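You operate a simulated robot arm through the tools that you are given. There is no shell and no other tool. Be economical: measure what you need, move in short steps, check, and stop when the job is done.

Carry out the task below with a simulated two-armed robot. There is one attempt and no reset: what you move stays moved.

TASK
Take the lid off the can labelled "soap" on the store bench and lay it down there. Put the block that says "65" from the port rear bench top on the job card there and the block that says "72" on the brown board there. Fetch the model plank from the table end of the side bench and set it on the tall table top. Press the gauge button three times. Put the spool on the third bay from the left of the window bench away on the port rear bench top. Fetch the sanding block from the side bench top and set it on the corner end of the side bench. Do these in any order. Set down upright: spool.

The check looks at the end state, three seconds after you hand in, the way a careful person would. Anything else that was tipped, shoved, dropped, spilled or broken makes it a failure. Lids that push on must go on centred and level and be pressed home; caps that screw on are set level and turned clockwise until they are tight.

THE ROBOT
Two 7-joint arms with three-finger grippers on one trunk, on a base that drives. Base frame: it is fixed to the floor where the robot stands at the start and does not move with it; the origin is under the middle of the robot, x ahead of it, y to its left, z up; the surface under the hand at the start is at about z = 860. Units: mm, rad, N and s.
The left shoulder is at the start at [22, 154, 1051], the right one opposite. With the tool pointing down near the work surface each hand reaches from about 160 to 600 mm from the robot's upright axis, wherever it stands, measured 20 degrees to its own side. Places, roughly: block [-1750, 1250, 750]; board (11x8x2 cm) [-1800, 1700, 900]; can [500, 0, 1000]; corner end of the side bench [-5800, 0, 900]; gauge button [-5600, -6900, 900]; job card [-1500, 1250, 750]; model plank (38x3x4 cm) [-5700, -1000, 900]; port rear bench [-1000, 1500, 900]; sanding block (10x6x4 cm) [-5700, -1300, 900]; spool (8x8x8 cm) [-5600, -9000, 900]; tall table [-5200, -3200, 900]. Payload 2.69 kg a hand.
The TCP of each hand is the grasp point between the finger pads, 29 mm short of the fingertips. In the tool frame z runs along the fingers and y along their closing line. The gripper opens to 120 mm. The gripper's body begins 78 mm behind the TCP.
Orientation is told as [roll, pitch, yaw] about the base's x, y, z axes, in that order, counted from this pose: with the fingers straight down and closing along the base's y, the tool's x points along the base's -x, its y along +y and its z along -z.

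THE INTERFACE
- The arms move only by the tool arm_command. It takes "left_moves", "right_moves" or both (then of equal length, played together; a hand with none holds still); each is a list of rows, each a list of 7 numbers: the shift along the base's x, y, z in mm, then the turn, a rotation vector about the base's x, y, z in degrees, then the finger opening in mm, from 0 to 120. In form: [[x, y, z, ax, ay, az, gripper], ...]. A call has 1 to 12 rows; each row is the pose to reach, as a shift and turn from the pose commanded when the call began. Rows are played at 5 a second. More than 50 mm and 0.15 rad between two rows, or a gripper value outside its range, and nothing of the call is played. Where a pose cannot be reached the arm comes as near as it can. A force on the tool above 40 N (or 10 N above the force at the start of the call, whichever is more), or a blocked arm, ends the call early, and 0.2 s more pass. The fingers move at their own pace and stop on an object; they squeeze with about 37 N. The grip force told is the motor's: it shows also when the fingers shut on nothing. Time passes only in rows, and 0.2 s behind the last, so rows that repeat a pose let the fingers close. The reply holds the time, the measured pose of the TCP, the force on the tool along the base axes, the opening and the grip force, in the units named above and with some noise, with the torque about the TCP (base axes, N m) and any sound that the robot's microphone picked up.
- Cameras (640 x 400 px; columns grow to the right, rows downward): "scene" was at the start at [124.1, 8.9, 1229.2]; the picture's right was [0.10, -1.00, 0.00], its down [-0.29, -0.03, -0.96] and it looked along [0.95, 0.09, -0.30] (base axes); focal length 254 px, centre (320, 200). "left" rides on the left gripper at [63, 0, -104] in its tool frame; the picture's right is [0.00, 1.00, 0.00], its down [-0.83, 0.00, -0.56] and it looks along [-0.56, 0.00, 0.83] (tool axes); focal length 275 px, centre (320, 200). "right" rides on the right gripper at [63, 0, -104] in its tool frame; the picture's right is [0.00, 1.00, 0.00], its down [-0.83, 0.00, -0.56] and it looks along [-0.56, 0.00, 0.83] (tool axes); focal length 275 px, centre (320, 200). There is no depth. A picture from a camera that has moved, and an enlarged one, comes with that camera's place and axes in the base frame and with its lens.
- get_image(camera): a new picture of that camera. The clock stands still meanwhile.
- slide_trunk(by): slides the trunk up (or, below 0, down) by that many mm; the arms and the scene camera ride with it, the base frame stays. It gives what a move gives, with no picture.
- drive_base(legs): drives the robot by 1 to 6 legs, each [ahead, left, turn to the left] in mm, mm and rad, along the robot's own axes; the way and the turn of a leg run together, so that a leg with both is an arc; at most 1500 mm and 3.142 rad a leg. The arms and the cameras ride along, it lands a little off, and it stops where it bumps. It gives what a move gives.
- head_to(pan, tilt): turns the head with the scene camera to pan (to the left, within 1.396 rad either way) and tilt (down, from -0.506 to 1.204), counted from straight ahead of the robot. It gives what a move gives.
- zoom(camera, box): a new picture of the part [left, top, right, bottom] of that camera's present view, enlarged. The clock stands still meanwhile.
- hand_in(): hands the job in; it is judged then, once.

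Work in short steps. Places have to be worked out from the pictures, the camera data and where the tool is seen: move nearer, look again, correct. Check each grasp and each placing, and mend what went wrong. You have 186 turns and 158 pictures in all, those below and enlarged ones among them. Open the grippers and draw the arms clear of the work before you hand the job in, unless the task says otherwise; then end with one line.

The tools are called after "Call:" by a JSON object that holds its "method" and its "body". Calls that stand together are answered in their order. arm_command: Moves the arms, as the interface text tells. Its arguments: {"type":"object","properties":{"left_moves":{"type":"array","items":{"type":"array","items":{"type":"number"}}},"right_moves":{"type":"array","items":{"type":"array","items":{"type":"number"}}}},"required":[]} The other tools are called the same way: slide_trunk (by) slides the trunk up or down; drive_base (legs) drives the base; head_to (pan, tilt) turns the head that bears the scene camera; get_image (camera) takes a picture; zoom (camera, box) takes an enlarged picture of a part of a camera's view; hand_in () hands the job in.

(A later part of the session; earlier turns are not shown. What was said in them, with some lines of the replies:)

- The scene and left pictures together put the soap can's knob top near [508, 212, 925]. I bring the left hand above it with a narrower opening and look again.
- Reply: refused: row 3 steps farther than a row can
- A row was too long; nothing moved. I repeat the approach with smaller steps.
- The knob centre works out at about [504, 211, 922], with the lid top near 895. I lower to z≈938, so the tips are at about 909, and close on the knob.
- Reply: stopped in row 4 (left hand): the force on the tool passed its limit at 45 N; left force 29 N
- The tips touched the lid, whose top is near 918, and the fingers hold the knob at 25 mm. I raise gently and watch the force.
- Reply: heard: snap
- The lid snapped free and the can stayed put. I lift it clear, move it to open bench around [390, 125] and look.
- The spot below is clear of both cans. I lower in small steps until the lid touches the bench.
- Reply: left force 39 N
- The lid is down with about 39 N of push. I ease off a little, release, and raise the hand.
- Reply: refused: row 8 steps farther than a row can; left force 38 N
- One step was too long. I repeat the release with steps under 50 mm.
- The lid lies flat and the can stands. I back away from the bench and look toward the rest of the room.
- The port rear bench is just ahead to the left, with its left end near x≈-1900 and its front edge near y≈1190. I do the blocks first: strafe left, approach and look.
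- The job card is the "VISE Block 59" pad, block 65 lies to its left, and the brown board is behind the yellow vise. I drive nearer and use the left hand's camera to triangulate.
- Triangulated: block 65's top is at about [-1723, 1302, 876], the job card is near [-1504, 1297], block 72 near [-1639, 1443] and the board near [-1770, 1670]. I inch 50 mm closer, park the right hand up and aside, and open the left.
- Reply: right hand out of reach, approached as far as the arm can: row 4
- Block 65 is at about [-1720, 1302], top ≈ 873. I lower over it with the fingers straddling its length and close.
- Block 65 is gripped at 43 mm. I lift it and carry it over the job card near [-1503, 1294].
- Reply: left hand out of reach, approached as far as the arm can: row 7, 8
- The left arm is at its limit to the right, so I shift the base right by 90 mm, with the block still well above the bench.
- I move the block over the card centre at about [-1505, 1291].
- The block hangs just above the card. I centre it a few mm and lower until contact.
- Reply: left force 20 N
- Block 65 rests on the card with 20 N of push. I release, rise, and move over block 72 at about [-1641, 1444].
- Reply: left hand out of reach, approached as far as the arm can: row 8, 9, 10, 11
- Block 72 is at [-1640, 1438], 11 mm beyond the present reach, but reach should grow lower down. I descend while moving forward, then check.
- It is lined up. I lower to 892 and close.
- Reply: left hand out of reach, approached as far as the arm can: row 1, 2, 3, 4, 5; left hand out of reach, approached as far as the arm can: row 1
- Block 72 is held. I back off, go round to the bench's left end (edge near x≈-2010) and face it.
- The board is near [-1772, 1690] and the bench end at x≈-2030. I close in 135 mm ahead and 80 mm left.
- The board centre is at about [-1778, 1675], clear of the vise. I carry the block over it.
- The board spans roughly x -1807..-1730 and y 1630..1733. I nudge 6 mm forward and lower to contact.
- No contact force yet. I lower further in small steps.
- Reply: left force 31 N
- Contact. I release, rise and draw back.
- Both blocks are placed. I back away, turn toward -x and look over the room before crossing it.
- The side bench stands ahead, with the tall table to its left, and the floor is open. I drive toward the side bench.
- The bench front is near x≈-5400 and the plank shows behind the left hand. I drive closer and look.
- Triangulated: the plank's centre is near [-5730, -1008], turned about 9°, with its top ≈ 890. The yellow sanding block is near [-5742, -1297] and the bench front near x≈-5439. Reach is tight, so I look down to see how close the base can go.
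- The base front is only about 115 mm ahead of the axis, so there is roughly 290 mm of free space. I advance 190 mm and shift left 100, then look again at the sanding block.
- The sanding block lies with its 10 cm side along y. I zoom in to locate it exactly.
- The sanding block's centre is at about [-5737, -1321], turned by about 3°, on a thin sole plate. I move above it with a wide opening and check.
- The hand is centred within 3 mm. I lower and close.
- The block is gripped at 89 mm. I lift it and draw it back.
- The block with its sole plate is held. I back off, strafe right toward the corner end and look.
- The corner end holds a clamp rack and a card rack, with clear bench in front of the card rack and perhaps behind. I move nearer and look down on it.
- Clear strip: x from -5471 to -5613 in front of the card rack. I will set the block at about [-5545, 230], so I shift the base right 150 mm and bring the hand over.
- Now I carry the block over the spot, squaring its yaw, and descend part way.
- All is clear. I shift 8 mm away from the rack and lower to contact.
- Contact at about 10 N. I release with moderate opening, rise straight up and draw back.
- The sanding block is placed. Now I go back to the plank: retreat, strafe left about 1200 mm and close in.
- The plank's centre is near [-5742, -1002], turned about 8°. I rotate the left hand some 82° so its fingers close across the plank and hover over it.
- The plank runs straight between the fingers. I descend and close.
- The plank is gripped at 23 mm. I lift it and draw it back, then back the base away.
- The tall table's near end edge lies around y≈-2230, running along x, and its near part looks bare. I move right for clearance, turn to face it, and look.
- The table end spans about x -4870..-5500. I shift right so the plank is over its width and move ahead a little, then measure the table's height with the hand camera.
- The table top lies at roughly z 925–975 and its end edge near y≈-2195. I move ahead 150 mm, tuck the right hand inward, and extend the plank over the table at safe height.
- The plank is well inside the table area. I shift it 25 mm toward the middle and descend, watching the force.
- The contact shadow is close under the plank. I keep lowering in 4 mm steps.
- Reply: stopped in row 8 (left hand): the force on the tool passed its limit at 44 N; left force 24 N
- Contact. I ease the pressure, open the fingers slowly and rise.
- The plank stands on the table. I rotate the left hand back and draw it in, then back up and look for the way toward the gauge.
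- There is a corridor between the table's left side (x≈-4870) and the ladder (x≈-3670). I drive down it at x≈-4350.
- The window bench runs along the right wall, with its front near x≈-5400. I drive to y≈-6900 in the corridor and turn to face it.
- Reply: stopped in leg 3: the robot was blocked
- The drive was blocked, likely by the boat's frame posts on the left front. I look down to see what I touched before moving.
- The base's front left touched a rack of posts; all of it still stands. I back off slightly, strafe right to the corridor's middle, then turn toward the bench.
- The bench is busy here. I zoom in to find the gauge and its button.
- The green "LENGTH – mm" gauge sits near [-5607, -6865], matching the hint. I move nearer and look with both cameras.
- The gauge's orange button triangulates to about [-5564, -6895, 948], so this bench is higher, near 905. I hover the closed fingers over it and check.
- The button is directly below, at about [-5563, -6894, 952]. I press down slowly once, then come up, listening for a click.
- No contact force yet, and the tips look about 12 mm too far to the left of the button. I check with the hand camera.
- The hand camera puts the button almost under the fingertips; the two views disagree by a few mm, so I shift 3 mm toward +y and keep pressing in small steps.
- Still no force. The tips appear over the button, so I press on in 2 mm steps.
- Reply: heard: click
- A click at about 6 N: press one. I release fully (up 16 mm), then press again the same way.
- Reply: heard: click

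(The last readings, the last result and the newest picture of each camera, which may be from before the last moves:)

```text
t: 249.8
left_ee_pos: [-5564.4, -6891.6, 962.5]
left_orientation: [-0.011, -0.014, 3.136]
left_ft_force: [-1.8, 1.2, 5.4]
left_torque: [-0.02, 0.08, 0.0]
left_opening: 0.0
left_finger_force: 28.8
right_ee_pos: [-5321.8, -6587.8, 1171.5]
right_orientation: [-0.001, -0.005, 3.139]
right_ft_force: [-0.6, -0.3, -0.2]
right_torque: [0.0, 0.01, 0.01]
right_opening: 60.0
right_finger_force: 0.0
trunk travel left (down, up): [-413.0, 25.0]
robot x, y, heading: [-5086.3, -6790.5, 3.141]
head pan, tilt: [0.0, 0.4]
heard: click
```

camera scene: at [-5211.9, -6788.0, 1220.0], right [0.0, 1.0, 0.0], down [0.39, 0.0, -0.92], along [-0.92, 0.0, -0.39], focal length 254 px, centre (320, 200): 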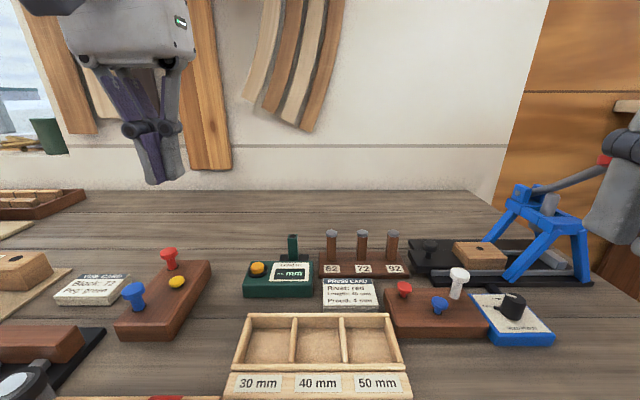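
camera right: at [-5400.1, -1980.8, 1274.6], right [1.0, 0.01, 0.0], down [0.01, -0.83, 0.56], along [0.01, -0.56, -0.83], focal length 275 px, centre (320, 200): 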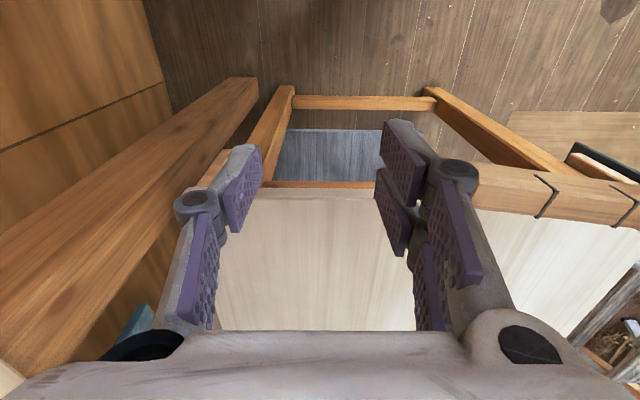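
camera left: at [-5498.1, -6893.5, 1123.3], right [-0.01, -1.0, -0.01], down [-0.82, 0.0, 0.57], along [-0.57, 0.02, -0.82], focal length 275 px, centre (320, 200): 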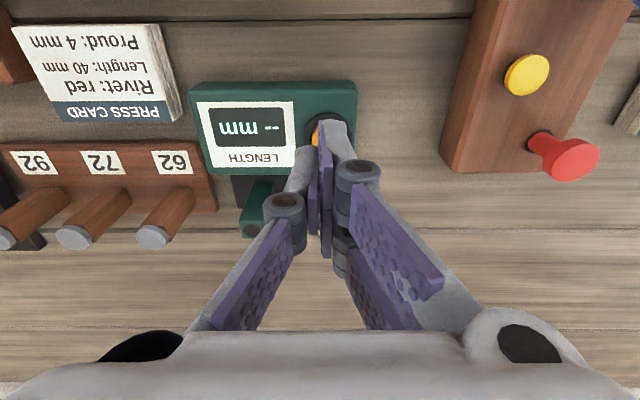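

A second click. I release and press a third time.

Call:
{"method": "arm_command", "body": {"left_moves": [[0, 0, 8, 0, 0, 0, 0], [0, 0, 16, 0, 0, 0, 0], [0, 0, 16, 0, 0, 0, 0]]}}

Call:
{"method": "arm_command", "body": {"left_moves": [[0, 0, -8, 0, 0, 0, 0], [0, 0, -12, 0, 0, 0, 0], [0, 0, -14, 0, 0, 0, 0], [0, 0, -16, 0, 0, 0, 0]]}}

```text
t: 250.6
left_ee_pos: [-5565.2, -6891.0, 979.3]
left_orientation: [-0.013, -0.012, 3.137]
left_ft_force: [-0.2, 0.0, -0.1]
left_torque: [0.03, 0.02, 0.03]
left_opening: 0.1
left_finger_force: 28.8
right_ee_pos: [-5322.5, -6587.6, 1172.6]
right_orientation: [0.001, -0.002, 3.14]
right_ft_force: [-0.6, 0.4, 0.0]
right_torque: [-0.03, -0.02, 0.01]
right_opening: 59.7
right_finger_force: 0.0
trunk travel left (down, up): [-413.0, 25.0]
robot x, y, heading: [-5083.3, -6791.5, 3.143]
head pan, tilt: [0.0, 0.4]
```

```text
t: 251.6
left_ee_pos: [-5564.0, -6890.6, 963.3]
left_orientation: [-0.013, -0.015, 3.137]
left_ft_force: [0.7, -0.1, 3.2]
left_torque: [-0.01, 0.03, 0.0]
left_opening: 0.0
left_finger_force: 27.9
right_ee_pos: [-5322.6, -6588.0, 1171.8]
right_orientation: [0.0, -0.005, 3.141]
right_ft_force: [-0.4, -0.2, 0.9]
right_torque: [-0.02, 0.01, 0.0]
right_opening: 60.3
right_finger_force: 0.0
trunk travel left (down, up): [-413.0, 25.0]
robot x, y, heading: [-5084.2, -6789.9, 3.138]
head pan, tilt: [0.0, 0.4]
heard: click
```

Three clicks. I lift off straight up, clear the bench and check the gauge.

Call:
{"method": "arm_command", "body": {"left_moves": [[0, 0, 40, 0, 0, 0, 0], [0, 0, 80, 0, 0, 0, 0], [0, 0, 125, 0, 0, 0, 0], [30, 0, 160, 0, 0, 0, 0], [75, 0, 170, 0, 0, 0, 20], [120, 0, 170, 0, 0, 0, 40], [165, 0, 170, 0, 0, 0, 60], [210, 0, 170, 0, 0, 0, 60]]}}

Call:
{"method": "zoom", "body": {"camera": "scene", "box": [160, 180, 400, 330]}}

```text
t: 253.4
left_ee_pos: [-5350.1, -6890.3, 1132.6]
left_orientation: [-0.01, -0.017, 3.137]
left_ft_force: [-0.1, 0.0, 0.1]
left_torque: [-0.01, 0.0, 0.0]
left_opening: 60.1
left_finger_force: 0.0
right_ee_pos: [-5322.0, -6587.8, 1171.8]
right_orientation: [0.0, -0.002, 3.139]
right_ft_force: [0.4, -0.8, 0.4]
right_torque: [0.0, 0.05, -0.02]
right_opening: 60.0
right_finger_force: 0.1
trunk travel left (down, up): [-413.0, 25.0]
robot x, y, heading: [-5085.4, -6788.7, 3.139]
head pan, tilt: [0.0, 0.4]
```

```text
2.67 times, centred on (280, 255) of scene
camera zoom: at [-5210.9, -6788.3, 1220.1], right [0.0, 1.0, 0.0], down [0.39, 0.0, -0.92], along [-0.92, 0.0, -0.39], focal length 677 px, centre (427, 53)
```

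zoom: 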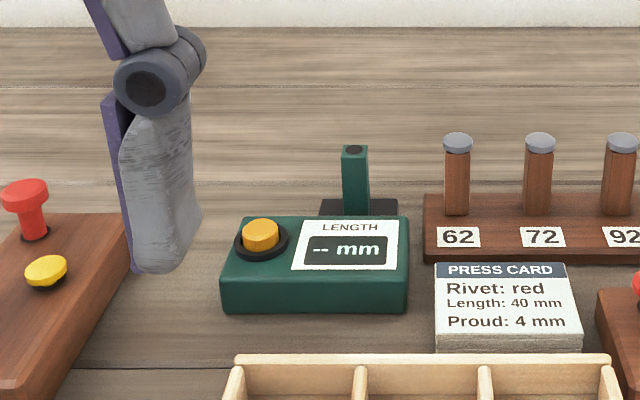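

The gauge is undisturbed. Now I go to the spool: back off to the corridor middle and strafe about 2100 mm toward -y.

Call:
{"method": "drive_base", "body": {"legs": [[-200, 0, 0], [0, 1050, 0], [0, 1050, 0]]}}

Call:
{"method": "get_image", "body": {"camera": "scene"}}

```text
t: 270.9
left_ee_pos: [-5196.5, -8973.9, 1131.4]
left_orientation: [-0.012, -0.012, 3.086]
left_ft_force: [-0.1, -0.6, -0.1]
left_torque: [0.02, 0.0, 0.04]
left_opening: 60.0
left_finger_force: 0.0
right_ee_pos: [-5151.5, -8671.9, 1171.1]
right_orientation: [-0.002, -0.001, 3.089]
right_ft_force: [-0.2, -0.7, 0.0]
right_torque: [-0.04, 0.0, -0.03]
right_opening: 60.4
right_finger_force: 0.0
trunk travel left (down, up): [-413.0, 25.0]
robot x, y, heading: [-4927.0, -8881.9, 3.091]
head pan, tilt: [0.0, 0.4]
```

```text
67 pictures are left
camera scene: at [-5051.0, -8878.2, 1220.0], right [0.05, 1.0, 0.0], down [0.39, -0.02, -0.92], along [-0.92, 0.05, -0.39], focal length 254 px, centre (320, 200)
```

scene: 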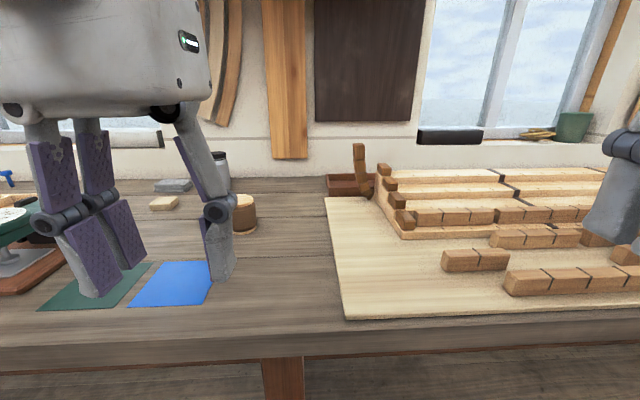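

The spool stands at about [-5617, -9035]. I move ahead 160 mm, squaring the heading, and move the left hand aside to see it.

Call:
{"method": "drive_base", "body": {"legs": [[165, 10, 0.05]]}}

Call:
{"method": "arm_command", "body": {"left_moves": [[-40, 20, 0, 0, 0, 0, 90], [-80, 20, 10, 0, 0, 0, 115], [-120, 20, 20, 0, 0, 0, 115], [-160, 10, 20, 0, 0, 0, 115], [-160, 10, 20, 0, 0, 0, 115]]}}

Call:
{"method": "get_image", "body": {"camera": "left"}}

Call:
{"method": "get_image", "body": {"camera": "scene"}}

```text
t: 272.3
left_ee_pos: [-5354.2, -8993.0, 1130.7]
left_orientation: [-0.011, -0.01, 3.136]
left_ft_force: [0.2, 0.2, 0.8]
left_torque: [-0.03, -0.03, 0.01]
left_opening: 59.9
left_finger_force: 0.1
right_ee_pos: [-5325.0, -8690.1, 1171.2]
right_orientation: [0.0, -0.001, 3.139]
right_ft_force: [-1.1, 0.1, 0.5]
right_torque: [0.0, -0.02, -0.02]
right_opening: 60.1
right_finger_force: 0.0
trunk travel left (down, up): [-413.0, 25.0]
robot x, y, heading: [-5089.3, -8891.9, 3.138]
head pan, tilt: [0.0, 0.4]
```

```text
t: 273.5
left_ee_pos: [-5515.5, -8980.0, 1154.8]
left_orientation: [-0.011, -0.014, 3.136]
left_ft_force: [1.0, -0.4, 0.3]
left_torque: [0.0, 0.04, -0.01]
left_opening: 114.9
left_finger_force: 0.2
right_ee_pos: [-5323.4, -8688.3, 1172.3]
right_orientation: [0.0, -0.003, 3.14]
right_ft_force: [-0.5, 0.3, 0.1]
right_torque: [0.01, 0.0, 0.01]
right_opening: 59.8
right_finger_force: 0.1
trunk travel left (down, up): [-413.0, 25.0]
robot x, y, heading: [-5085.4, -8890.4, 3.137]
head pan, tilt: [0.0, 0.4]
```

```text
66 pictures are left
camera left: at [-5449.9, -8981.8, 1258.5], right [-0.01, -1.0, -0.01], down [-0.82, 0.0, 0.57], along [-0.57, 0.02, -0.82], focal length 275 px, centre (320, 200)
```

left: 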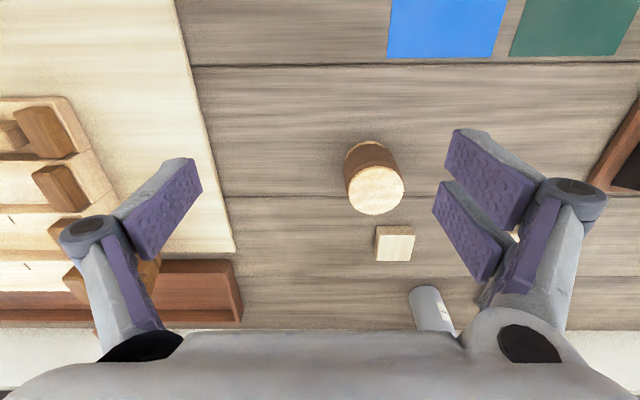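

```text
65 pictures are left
camera scene: at [-5212.5, -8890.0, 1220.2], right [0.0, 1.0, 0.0], down [0.39, 0.0, -0.92], along [-0.92, 0.0, -0.39], focal length 254 px, centre (320, 200)
```

scene: 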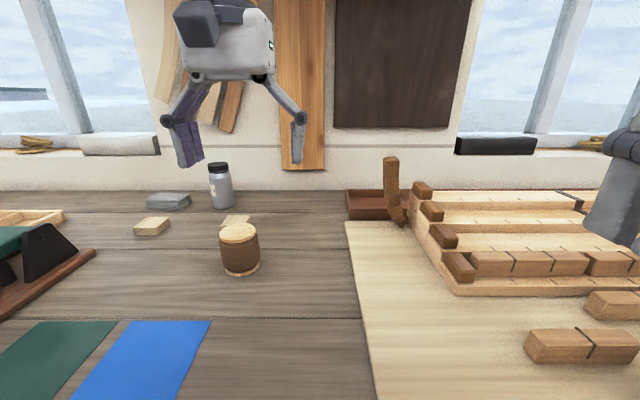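

The spool's top centre is at [-5633, -9044, 974], the bench near 894. I inch the base 40 mm closer and bring the open hand above it.

Call:
{"method": "drive_base", "body": {"legs": [[40, 0, 0]]}}

Call:
{"method": "arm_command", "body": {"left_moves": [[-25, -22, -10, 0, 0, 0, 118], [-50, -44, -25, 0, 0, 0, 118], [-76, -64, -50, 0, 0, 0, 118], [-76, -64, -85, 0, 0, 0, 118], [-76, -64, -85, 0, 0, 0, 118]]}}

Call:
{"method": "get_image", "body": {"camera": "left"}}

Call:
{"method": "get_image", "body": {"camera": "scene"}}

```text
t: 274.4
left_ee_pos: [-5556.2, -8980.9, 1153.5]
left_orientation: [-0.012, -0.012, 3.135]
left_ft_force: [-0.2, -0.6, -0.3]
left_torque: [-0.03, -0.05, -0.02]
left_opening: 115.3
left_finger_force: 0.0
right_ee_pos: [-5365.8, -8690.1, 1171.0]
right_orientation: [0.001, -0.002, 3.14]
right_ft_force: [-0.6, -0.6, 0.3]
right_torque: [0.01, -0.08, 0.0]
right_opening: 59.7
right_finger_force: 0.0
trunk travel left (down, up): [-413.0, 25.0]
robot x, y, heading: [-5126.9, -8890.7, 3.138]
head pan, tilt: [0.0, 0.4]
```

```text
t: 275.6
left_ee_pos: [-5630.5, -9044.9, 1069.3]
left_orientation: [-0.012, -0.01, 3.136]
left_ft_force: [0.1, -0.1, -0.5]
left_torque: [0.01, 0.0, 0.01]
left_opening: 117.7
left_finger_force: 0.0
right_ee_pos: [-5365.9, -8688.9, 1172.3]
right_orientation: [0.0, -0.002, 3.14]
right_ft_force: [-0.3, -0.1, 0.1]
right_torque: [-0.03, -0.01, -0.01]
right_opening: 59.8
right_finger_force: 0.1
trunk travel left (down, up): [-413.0, 25.0]
robot x, y, heading: [-5126.9, -8888.5, 3.137]
head pan, tilt: [0.0, 0.4]
```

```text
64 pictures are left
camera left: at [-5567.2, -9045.4, 1173.1], right [-0.01, -1.0, -0.01], down [-0.82, 0.0, 0.57], along [-0.57, 0.02, -0.82], focal length 275 px, centre (320, 200)
```

left: 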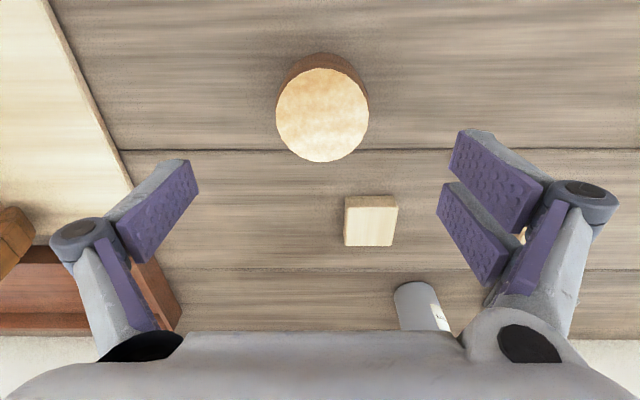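

```text
63 pictures are left
camera scene: at [-5253.8, -8890.0, 1220.0], right [0.0, 1.0, 0.0], down [0.39, 0.0, -0.92], along [-0.92, 0.0, -0.39], focal length 254 px, centre (320, 200)
```

scene: 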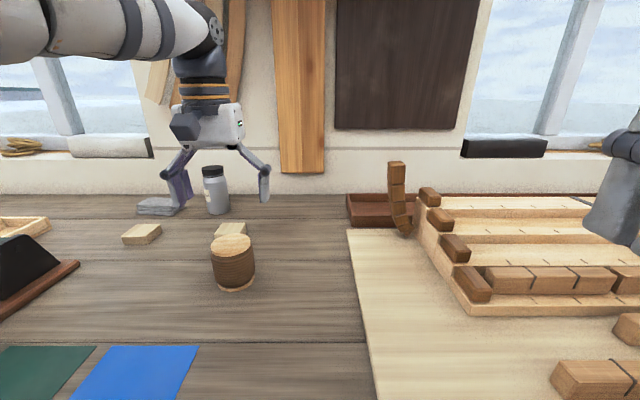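

The spool is centred between the fingers. I descend to z≈938 and close.

Call:
{"method": "arm_command", "body": {"left_moves": [[0, 1, -40, 0, 0, 0, 118], [0, 1, -80, 0, 0, 0, 118], [0, 1, -115, 0, 0, 0, 118], [0, 1, -130, 0, 0, 0, 118], [0, 1, -130, 0, 0, 0, 80], [0, 1, -130, 0, 0, 0, 50], [0, 1, -130, 0, 0, 0, 50]]}}

Call:
{"method": "get_image", "body": {"camera": "scene"}}

```text
t: 277.2
left_ee_pos: [-5631.6, -9044.5, 937.6]
left_orientation: [-0.012, -0.012, 3.136]
left_ft_force: [-0.5, 0.1, -0.1]
left_torque: [-0.09, 0.02, -0.01]
left_opening: 70.6
left_finger_force: 37.1
right_ee_pos: [-5365.0, -8689.4, 1171.4]
right_orientation: [0.0, -0.002, 3.139]
right_ft_force: [0.2, 0.1, -0.3]
right_torque: [0.02, -0.03, 0.0]
right_opening: 59.8
right_finger_force: 0.2
trunk travel left (down, up): [-413.0, 25.0]
robot x, y, heading: [-5126.7, -8892.0, 3.141]
head pan, tilt: [0.0, 0.4]
```

```text
62 pictures are left
camera scene: at [-5253.6, -8890.0, 1220.0], right [0.0, 1.0, 0.0], down [0.39, 0.0, -0.92], along [-0.92, 0.0, -0.39], focal length 254 px, centre (320, 200)
```

scene: 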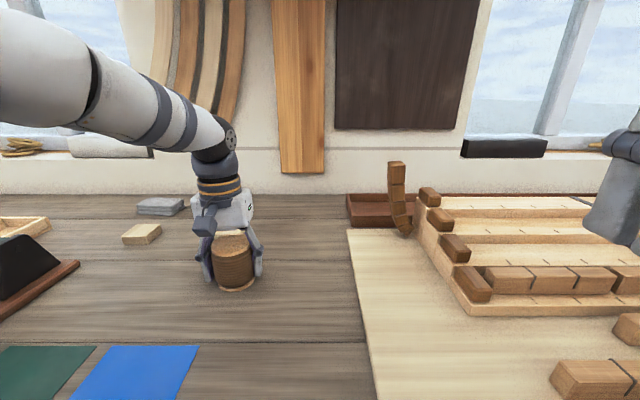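

The spool is gripped at 71 mm. I lift and draw it back over the robot's front.

Call:
{"method": "arm_command", "body": {"left_moves": [[0, 0, 30, 0, 0, 0, 50], [0, 0, 70, 0, 0, 0, 50], [0, 0, 115, 0, 0, 0, 50], [30, 5, 150, 0, 0, 0, 50], [70, 15, 170, 0, 0, 0, 50], [110, 25, 190, 0, 0, 0, 50], [150, 35, 200, 0, 0, 0, 50], [190, 45, 200, 0, 0, 0, 50], [220, 50, 200, 0, 0, 0, 50]]}}

Call:
{"method": "get_image", "body": {"camera": "left"}}

```text
t: 279.2
left_ee_pos: [-5412.3, -8992.0, 1138.8]
left_orientation: [-0.012, -0.014, 3.139]
left_ft_force: [0.9, -0.2, -1.8]
left_torque: [-0.01, 0.01, -0.03]
left_opening: 70.6
left_finger_force: 37.3
right_ee_pos: [-5364.6, -8690.0, 1171.4]
right_orientation: [0.001, -0.003, 3.141]
right_ft_force: [-0.5, -0.2, -0.1]
right_torque: [0.0, 0.0, 0.02]
right_opening: 59.9
right_finger_force: 0.0
trunk travel left (down, up): [-413.0, 25.0]
robot x, y, heading: [-5129.8, -8890.8, 3.137]
head pan, tilt: [0.0, 0.4]
```

```text
61 pictures are left
camera left: at [-5348.6, -8992.5, 1242.7], right [-0.01, -1.0, -0.01], down [-0.82, 0.0, 0.57], along [-0.57, 0.01, -0.82], focal length 275 px, centre (320, 200)
```

left: 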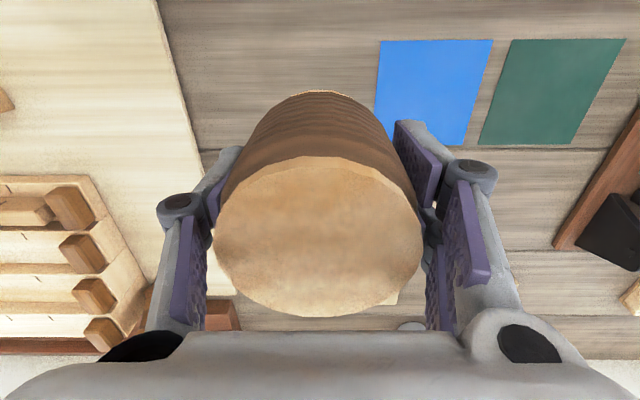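

The spool is held upright. I back off, turn to face +y and drive up the corridor.

Call:
{"method": "drive_base", "body": {"legs": [[-220, 0, 0], [0, 0, -1.57], [1400, 0, 0]]}}

Call:
{"method": "head_to", "body": {"pan": -0.15, "tilt": 0.35}}

Call:
{"method": "get_image", "body": {"camera": "scene"}}

```text
t: 291.2
left_ee_pos: [-5067.7, -7216.2, 1138.9]
left_orientation: [-0.011, -0.011, 1.608]
left_ft_force: [0.9, -0.2, -1.8]
left_torque: [-0.02, 0.01, 0.05]
left_opening: 70.3
left_finger_force: 37.1
right_ee_pos: [-4766.3, -7252.6, 1171.6]
right_orientation: [0.0, -0.002, 1.614]
right_ft_force: [0.1, 0.5, 0.0]
right_torque: [-0.02, 0.01, -0.02]
right_opening: 60.2
right_finger_force: 0.1
trunk travel left (down, up): [-413.0, 25.0]
robot x, y, heading: [-4954.8, -7499.2, 1.614]
head pan, tilt: [0.0, 0.4]
```

```text
t: 291.9
left_ee_pos: [-5067.7, -7217.6, 1140.2]
left_orientation: [-0.011, -0.012, 1.608]
left_ft_force: [-0.6, 0.6, -1.3]
left_torque: [-0.01, -0.01, 0.01]
left_opening: 70.4
left_finger_force: 36.6
right_ee_pos: [-4765.6, -7254.4, 1171.6]
right_orientation: [-0.001, -0.002, 1.613]
right_ft_force: [-0.4, -0.2, -0.3]
right_torque: [-0.02, 0.03, -0.03]
right_opening: 60.0
right_finger_force: 0.1
trunk travel left (down, up): [-413.0, 25.0]
robot x, y, heading: [-4955.8, -7498.2, 1.613]
head pan, tilt: [-0.15, 0.351]
```

```text
60 pictures are left
camera scene: at [-4948.2, -7374.6, 1224.5], right [0.99, -0.11, 0.0], down [-0.04, -0.34, -0.94], along [0.1, 0.93, -0.34], focal length 254 px, centre (320, 200)
```

scene: 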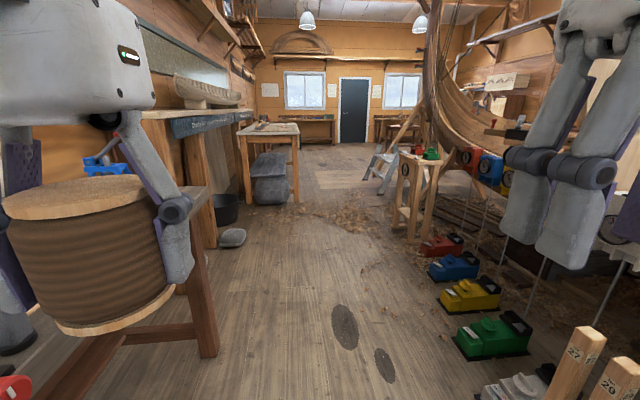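

The corridor is clear. I go ahead past the window bench's end, shift right to x≈-4480 and continue past the tall table.

Call:
{"method": "drive_base", "body": {"legs": [[1400, 0, -0.043], [0, -440, 0], [1100, 0, 0]]}}

Call:
{"method": "get_image", "body": {"camera": "scene"}}

```text
t: 307.5
left_ee_pos: [-4635.1, -4741.1, 1139.5]
left_orientation: [-0.014, -0.012, 1.554]
left_ft_force: [-1.0, 0.4, -1.1]
left_torque: [-0.01, -0.01, 0.01]
left_opening: 70.7
left_finger_force: 36.9
right_ee_pos: [-4333.2, -4794.4, 1170.6]
right_orientation: [0.002, -0.002, 1.56]
right_ft_force: [0.6, 1.5, 0.0]
right_torque: [0.01, 0.03, 0.0]
right_opening: 60.1
right_finger_force: 0.2
trunk travel left (down, up): [-413.0, 25.0]
robot x, y, heading: [-4540.4, -5032.8, 1.563]
head pan, tilt: [-0.15, 0.351]
```

```text
59 pictures are left
camera scene: at [-4522.9, -4906.0, 1224.5], right [0.99, -0.16, 0.0], down [-0.06, -0.34, -0.94], along [0.15, 0.93, -0.34], focal length 254 px, centre (320, 200)
```

scene: 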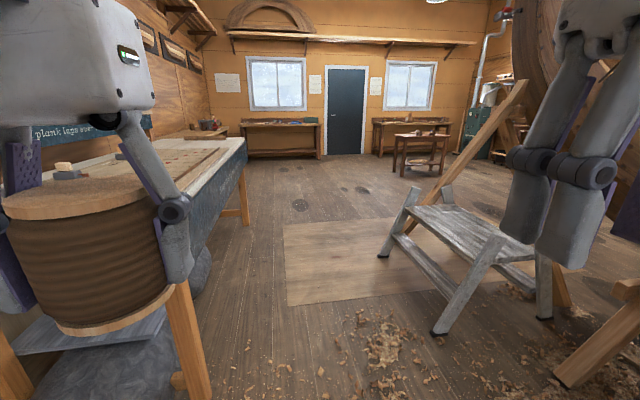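

The way is clear. I shift right 90 mm for margin, pass the table and go up to y≈-100.

Call:
{"method": "drive_base", "body": {"legs": [[0, -90, 0.01], [1300, 0, 0], [1300, 0, 0], [1300, 0, 0], [1000, 0, 0], [0, 0, -1.57]]}}

Call:
{"method": "head_to", "body": {"pan": 0.2, "tilt": 0.35}}

Call:
{"method": "get_image", "body": {"camera": "scene"}}

```text
t: 335.8
left_ee_pos: [-4117.0, -8.8, 1138.4]
left_orientation: [-0.011, -0.013, 0.044]
left_ft_force: [-0.3, -1.1, -1.2]
left_torque: [0.0, 0.01, 0.01]
left_opening: 70.7
left_finger_force: 37.0
right_ee_pos: [-4152.2, -312.9, 1171.4]
right_orientation: [0.001, -0.003, 0.048]
right_ft_force: [-0.3, -0.2, -0.6]
right_torque: [-0.01, -0.03, -0.01]
right_opening: 59.7
right_finger_force: 0.1
trunk travel left (down, up): [-413.0, 25.0]
robot x, y, heading: [-4399.9, -125.6, 0.043]
head pan, tilt: [-0.15, 0.351]
```

```text
t: 336.6
left_ee_pos: [-4118.2, -10.3, 1137.1]
left_orientation: [-0.011, -0.012, 0.045]
left_ft_force: [-0.3, 0.5, -1.6]
left_torque: [-0.04, -0.03, 0.02]
left_opening: 70.4
left_finger_force: 36.5
right_ee_pos: [-4151.1, -312.7, 1170.9]
right_orientation: [-0.001, -0.003, 0.048]
right_ft_force: [-0.1, 0.3, 0.9]
right_torque: [-0.02, 0.01, -0.02]
right_opening: 60.0
right_finger_force: 0.0
trunk travel left (down, up): [-413.0, 25.0]
robot x, y, heading: [-4399.6, -124.4, 0.045]
head pan, tilt: [0.201, 0.351]
```

```text
58 pictures are left
camera scene: at [-4277.8, -100.6, 1224.5], right [0.24, -0.97, 0.0], down [-0.33, -0.08, -0.94], along [0.91, 0.23, -0.34], focal length 254 px, centre (320, 200)
```

scene: 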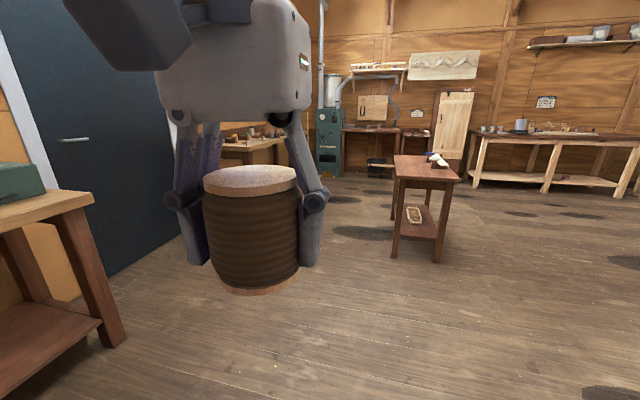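

The way ahead is open until a small table near [-2277, -264]. I go forward 1450 mm, then strafe left to the port rear bench's left end.

Call:
{"method": "drive_base", "body": {"legs": [[1450, 0, -0.045], [0, 1450, 0]]}}

Call:
{"method": "head_to", "body": {"pan": 0.1, "tilt": 0.4}}

Call:
{"method": "get_image", "body": {"camera": "scene"}}

```text
t: 354.7
left_ee_pos: [-2715.7, 1491.5, 1138.7]
left_orientation: [-0.012, -0.011, 0.025]
left_ft_force: [0.3, -0.3, -1.3]
left_torque: [0.02, 0.0, -0.04]
left_opening: 70.6
left_finger_force: 37.3
right_ee_pos: [-2756.6, 1190.0, 1170.8]
right_orientation: [-0.001, -0.001, 0.027]
right_ft_force: [0.3, -0.4, 0.0]
right_torque: [0.0, -0.02, 0.01]
right_opening: 60.3
right_finger_force: 0.1
trunk travel left (down, up): [-413.0, 25.0]
robot x, y, heading: [-2997.4, 1383.2, 0.022]
head pan, tilt: [0.201, 0.351]
```

```text
t: 355.4
left_ee_pos: [-2715.5, 1491.7, 1138.6]
left_orientation: [-0.011, -0.013, 0.025]
left_ft_force: [0.6, -0.3, -1.4]
left_torque: [0.01, 0.04, -0.01]
left_opening: 70.7
left_finger_force: 37.0
right_ee_pos: [-2754.3, 1189.5, 1171.7]
right_orientation: [0.0, 0.0, 0.028]
right_ft_force: [0.5, 0.5, 0.2]
right_torque: [-0.02, 0.0, -0.01]
right_opening: 60.1
right_finger_force: 0.1
trunk travel left (down, up): [-413.0, 25.0]
robot x, y, heading: [-2998.2, 1382.3, 0.025]
head pan, tilt: [0.099, 0.4]
```

```text
57 pictures are left
camera scene: at [-2876.2, 1394.9, 1220.0], right [0.13, -0.99, 0.0], down [-0.39, -0.05, -0.92], along [0.91, 0.12, -0.39], focal length 254 px, centre (320, 200)
```

scene: 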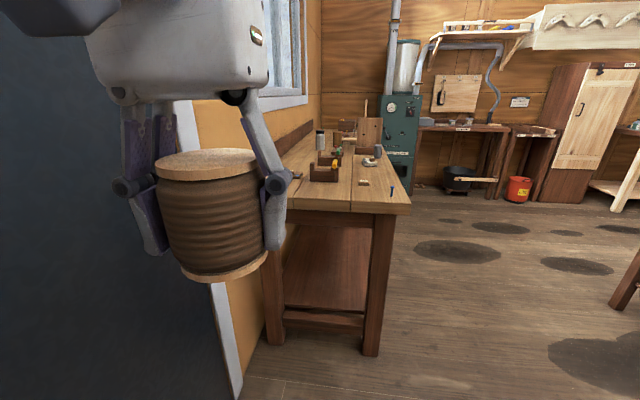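

The bench's left end is straight ahead. I drive forward 640 mm and look at the free left part of its top.

Call:
{"method": "drive_base", "body": {"legs": [[640, 0, -0.025]]}}

Call:
{"method": "head_to", "body": {"pan": 0, "tilt": 0.6}}

Call:
{"method": "get_image", "body": {"camera": "scene"}}

```text
t: 358.9
left_ee_pos: [-2070.0, 1483.7, 1138.3]
left_orientation: [-0.01, -0.012, -0.02]
left_ft_force: [-0.1, 0.3, -1.5]
left_torque: [0.02, 0.03, -0.03]
left_opening: 70.7
left_finger_force: 37.0
right_ee_pos: [-2122.4, 1182.2, 1172.4]
right_orientation: [0.0, -0.001, -0.014]
right_ft_force: [0.2, 0.3, 0.6]
right_torque: [-0.01, 0.0, 0.0]
right_opening: 59.9
right_finger_force: 0.0
trunk travel left (down, up): [-413.0, 25.0]
robot x, y, heading: [-2360.1, 1384.8, -0.016]
head pan, tilt: [0.099, 0.4]
```

```text
t: 359.7
left_ee_pos: [-2071.1, 1482.4, 1139.2]
left_orientation: [-0.012, -0.012, -0.019]
left_ft_force: [-0.6, 0.0, -1.6]
left_torque: [0.0, 0.01, -0.02]
left_opening: 70.5
left_finger_force: 37.4
right_ee_pos: [-2123.8, 1182.6, 1171.8]
right_orientation: [-0.002, -0.004, -0.013]
right_ft_force: [-0.4, -0.1, -0.2]
right_torque: [-0.03, -0.03, -0.01]
right_opening: 60.1
right_finger_force: 0.1
trunk travel left (down, up): [-413.0, 25.0]
robot x, y, heading: [-2360.1, 1382.9, -0.021]
head pan, tilt: [0.0, 0.6]
```

```text
56 pictures are left
camera scene: at [-2239.6, 1384.2, 1201.8], right [-0.02, -1.0, 0.0], down [-0.56, 0.01, -0.83], along [0.83, -0.01, -0.56], focal length 254 px, centre (320, 200)
```

scene: 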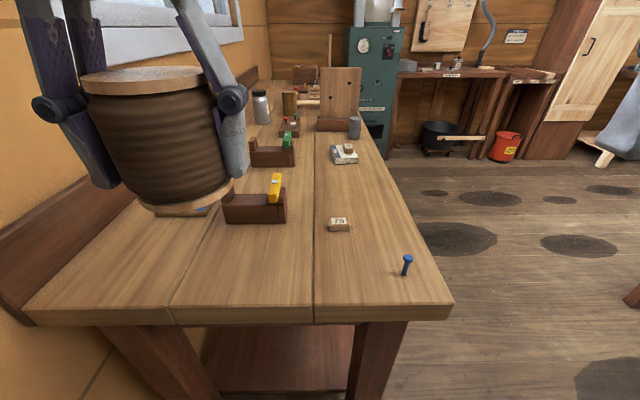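

The free patch between the bench end (x≈-2010) and the yellow vise (x≈-1814) is ample. I bring the spool over [-1925, 1450] and descend partly.

Call:
{"method": "arm_command", "body": {"left_moves": [[30, -8, -25, 0, 0, 0, 50], [60, -16, -55, 0, 0, 0, 50], [90, -24, -85, 0, 0, 0, 50], [120, -32, -115, 0, 0, 0, 50], [146, -32, -150, 0, 0, 0, 50], [146, -32, -190, 0, 0, 0, 50], [146, -32, -215, 0, 0, 0, 50], [146, -32, -215, 0, 0, 0, 50]]}}

Call:
{"method": "get_image", "body": {"camera": "scene"}}

```text
t: 361.5
left_ee_pos: [-1923.0, 1448.5, 922.3]
left_orientation: [-0.012, -0.013, -0.016]
left_ft_force: [-0.2, 0.8, -1.8]
left_torque: [0.03, 0.0, 0.0]
left_opening: 70.7
left_finger_force: 36.8
right_ee_pos: [-2124.4, 1183.2, 1171.3]
right_orientation: [-0.001, -0.005, -0.015]
right_ft_force: [0.5, -0.7, -0.6]
right_torque: [0.0, 0.03, 0.0]
right_opening: 60.1
right_finger_force: 0.0
trunk travel left (down, up): [-413.0, 25.0]
robot x, y, heading: [-2359.1, 1382.6, -0.018]
head pan, tilt: [0.0, 0.6]
```

```text
55 pictures are left
camera scene: at [-2239.6, 1384.2, 1201.8], right [-0.02, -1.0, 0.0], down [-0.56, 0.01, -0.83], along [0.83, -0.01, -0.56], focal length 254 px, centre (320, 200)
```

scene: 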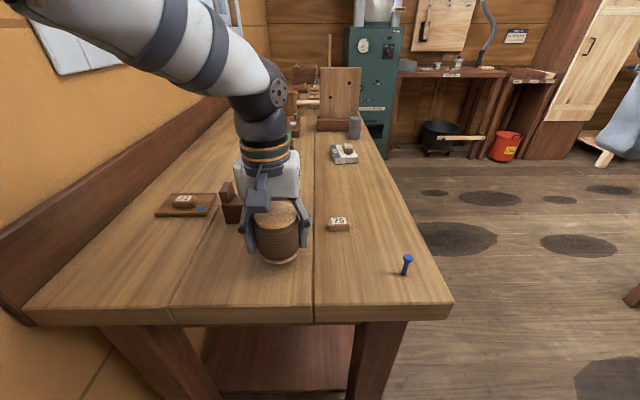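

It is clear of everything. I lower in small steps until contact.

Call:
{"method": "arm_command", "body": {"left_moves": [[0, 0, -8, 0, 0, 0, 50], [0, 0, -14, 0, 0, 0, 50], [0, 0, -18, 0, 0, 0, 50], [0, 0, -21, 0, 0, 0, 50], [0, 0, -24, 0, 0, 0, 50], [0, 0, -27, 0, 0, 0, 50], [0, 0, -27, 0, 0, 0, 50]]}}

Call:
{"method": "zoom", "body": {"camera": "scene", "box": [190, 150, 390, 290]}}

```text
t: 363.1
left_ee_pos: [-1925.0, 1451.5, 898.9]
left_orientation: [-0.012, -0.019, -0.018]
left_ft_force: [-1.2, 3.8, 22.8]
left_torque: [0.84, -0.26, 0.11]
left_opening: 70.6
left_finger_force: 36.9
right_ee_pos: [-2125.2, 1182.3, 1172.3]
right_orientation: [0.0, -0.005, -0.015]
right_ft_force: [-0.3, -0.3, 0.9]
right_torque: [-0.02, 0.02, -0.01]
right_opening: 60.0
right_finger_force: 0.0
trunk travel left (down, up): [-413.0, 25.0]
robot x, y, heading: [-2358.7, 1386.0, -0.015]
head pan, tilt: [0.0, 0.6]
```

```text
2.86 times, centred on (290, 220) of scene
camera zoom: at [-2241.5, 1384.3, 1202.4], right [-0.02, -1.0, 0.0], down [-0.56, 0.01, -0.83], along [0.83, -0.01, -0.56], focal length 725 px, centre (406, 143)
```

zoom: 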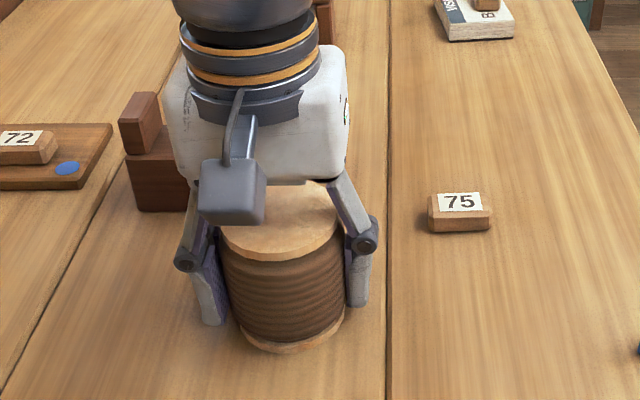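

Contact at 23 N. I open the fingers moderately, wait, and rise straight up past the spool, then draw back.

Call:
{"method": "arm_command", "body": {"left_moves": [[0, 0, 1, 0, 0, 0, 80], [0, 0, 1, 0, 0, 0, 92], [0, 0, 1, 0, 0, 0, 92], [0, 0, 40, 0, 0, 0, 92], [0, 0, 80, 0, 0, 0, 92], [0, 0, 125, 0, 0, 0, 92], [0, 0, 170, 0, 0, 0, 92], [-30, 0, 200, 0, 0, 0, 80], [-75, 10, 210, 0, 0, 0, 60], [-120, 20, 210, 0, 0, 0, 60]]}}

Call:
{"method": "drive_base", "body": {"legs": [[-350, -150, 0]]}}

Call:
{"method": "head_to", "body": {"pan": 0.1, "tilt": 0.4}}

Call:
{"method": "get_image", "body": {"camera": "scene"}}

```text
t: 365.3
left_ee_pos: [-2045.6, 1471.8, 1104.7]
left_orientation: [-0.011, -0.017, -0.018]
left_ft_force: [0.4, -0.1, 0.7]
left_torque: [-0.03, -0.01, -0.01]
left_opening: 60.1
left_finger_force: 0.1
right_ee_pos: [-2124.9, 1183.5, 1172.4]
right_orientation: [-0.001, -0.004, -0.013]
right_ft_force: [-0.5, 0.5, 0.1]
right_torque: [-0.03, -0.03, 0.03]
right_opening: 59.9
right_finger_force: 0.0
trunk travel left (down, up): [-413.0, 25.0]
robot x, y, heading: [-2358.9, 1386.8, -0.02]
head pan, tilt: [0.0, 0.6]
```

```text
t: 367.7
left_ee_pos: [-2404.8, 1325.3, 1104.4]
left_orientation: [-0.013, -0.013, -0.023]
left_ft_force: [0.5, -0.9, 0.0]
left_torque: [0.02, -0.04, 0.0]
left_opening: 60.1
left_finger_force: 0.0
right_ee_pos: [-2486.7, 1037.1, 1172.2]
right_orientation: [0.0, -0.003, -0.016]
right_ft_force: [0.3, -1.3, 0.1]
right_torque: [-0.05, -0.03, -0.01]
right_opening: 59.9
right_finger_force: 0.1
trunk travel left (down, up): [-413.0, 25.0]
robot x, y, heading: [-2722.0, 1239.6, -0.02]
head pan, tilt: [0.0, 0.6]
```

```text
t: 368.4
left_ee_pos: [-2405.1, 1324.8, 1103.9]
left_orientation: [-0.013, -0.012, -0.021]
left_ft_force: [0.5, -1.3, 0.0]
left_torque: [-0.02, 0.0, 0.0]
left_opening: 60.3
left_finger_force: 0.0
right_ee_pos: [-2486.0, 1036.6, 1172.9]
right_orientation: [0.001, -0.002, -0.018]
right_ft_force: [-0.6, 0.1, 0.5]
right_torque: [-0.02, -0.03, -0.02]
right_opening: 60.1
right_finger_force: 0.0
trunk travel left (down, up): [-413.0, 25.0]
robot x, y, heading: [-2723.0, 1238.2, -0.021]
head pan, tilt: [0.099, 0.4]
```

```text
53 pictures are left
camera scene: at [-2597.1, 1247.9, 1219.9], right [0.08, -1.0, 0.0], down [-0.39, -0.03, -0.92], along [0.92, 0.07, -0.39], focal length 254 px, centre (320, 200)
```

scene: 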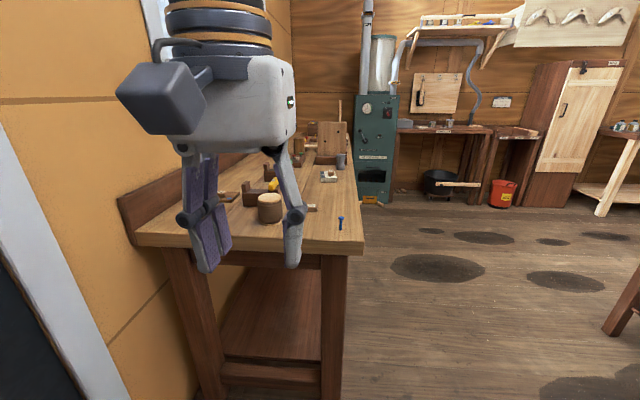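

The spool stands upright on the port rear bench. Every item was checked as it was placed, both grippers are open and the arms are clear, so I hand in.

Call:
{"method": "hand_in", "body": {}}

```text
The job is handed in.
```

All seven tasks are done and handed in. The base once bumped a rack of numbered posts by the window bench; in the pictures I took right after, nothing had tipped or moved.
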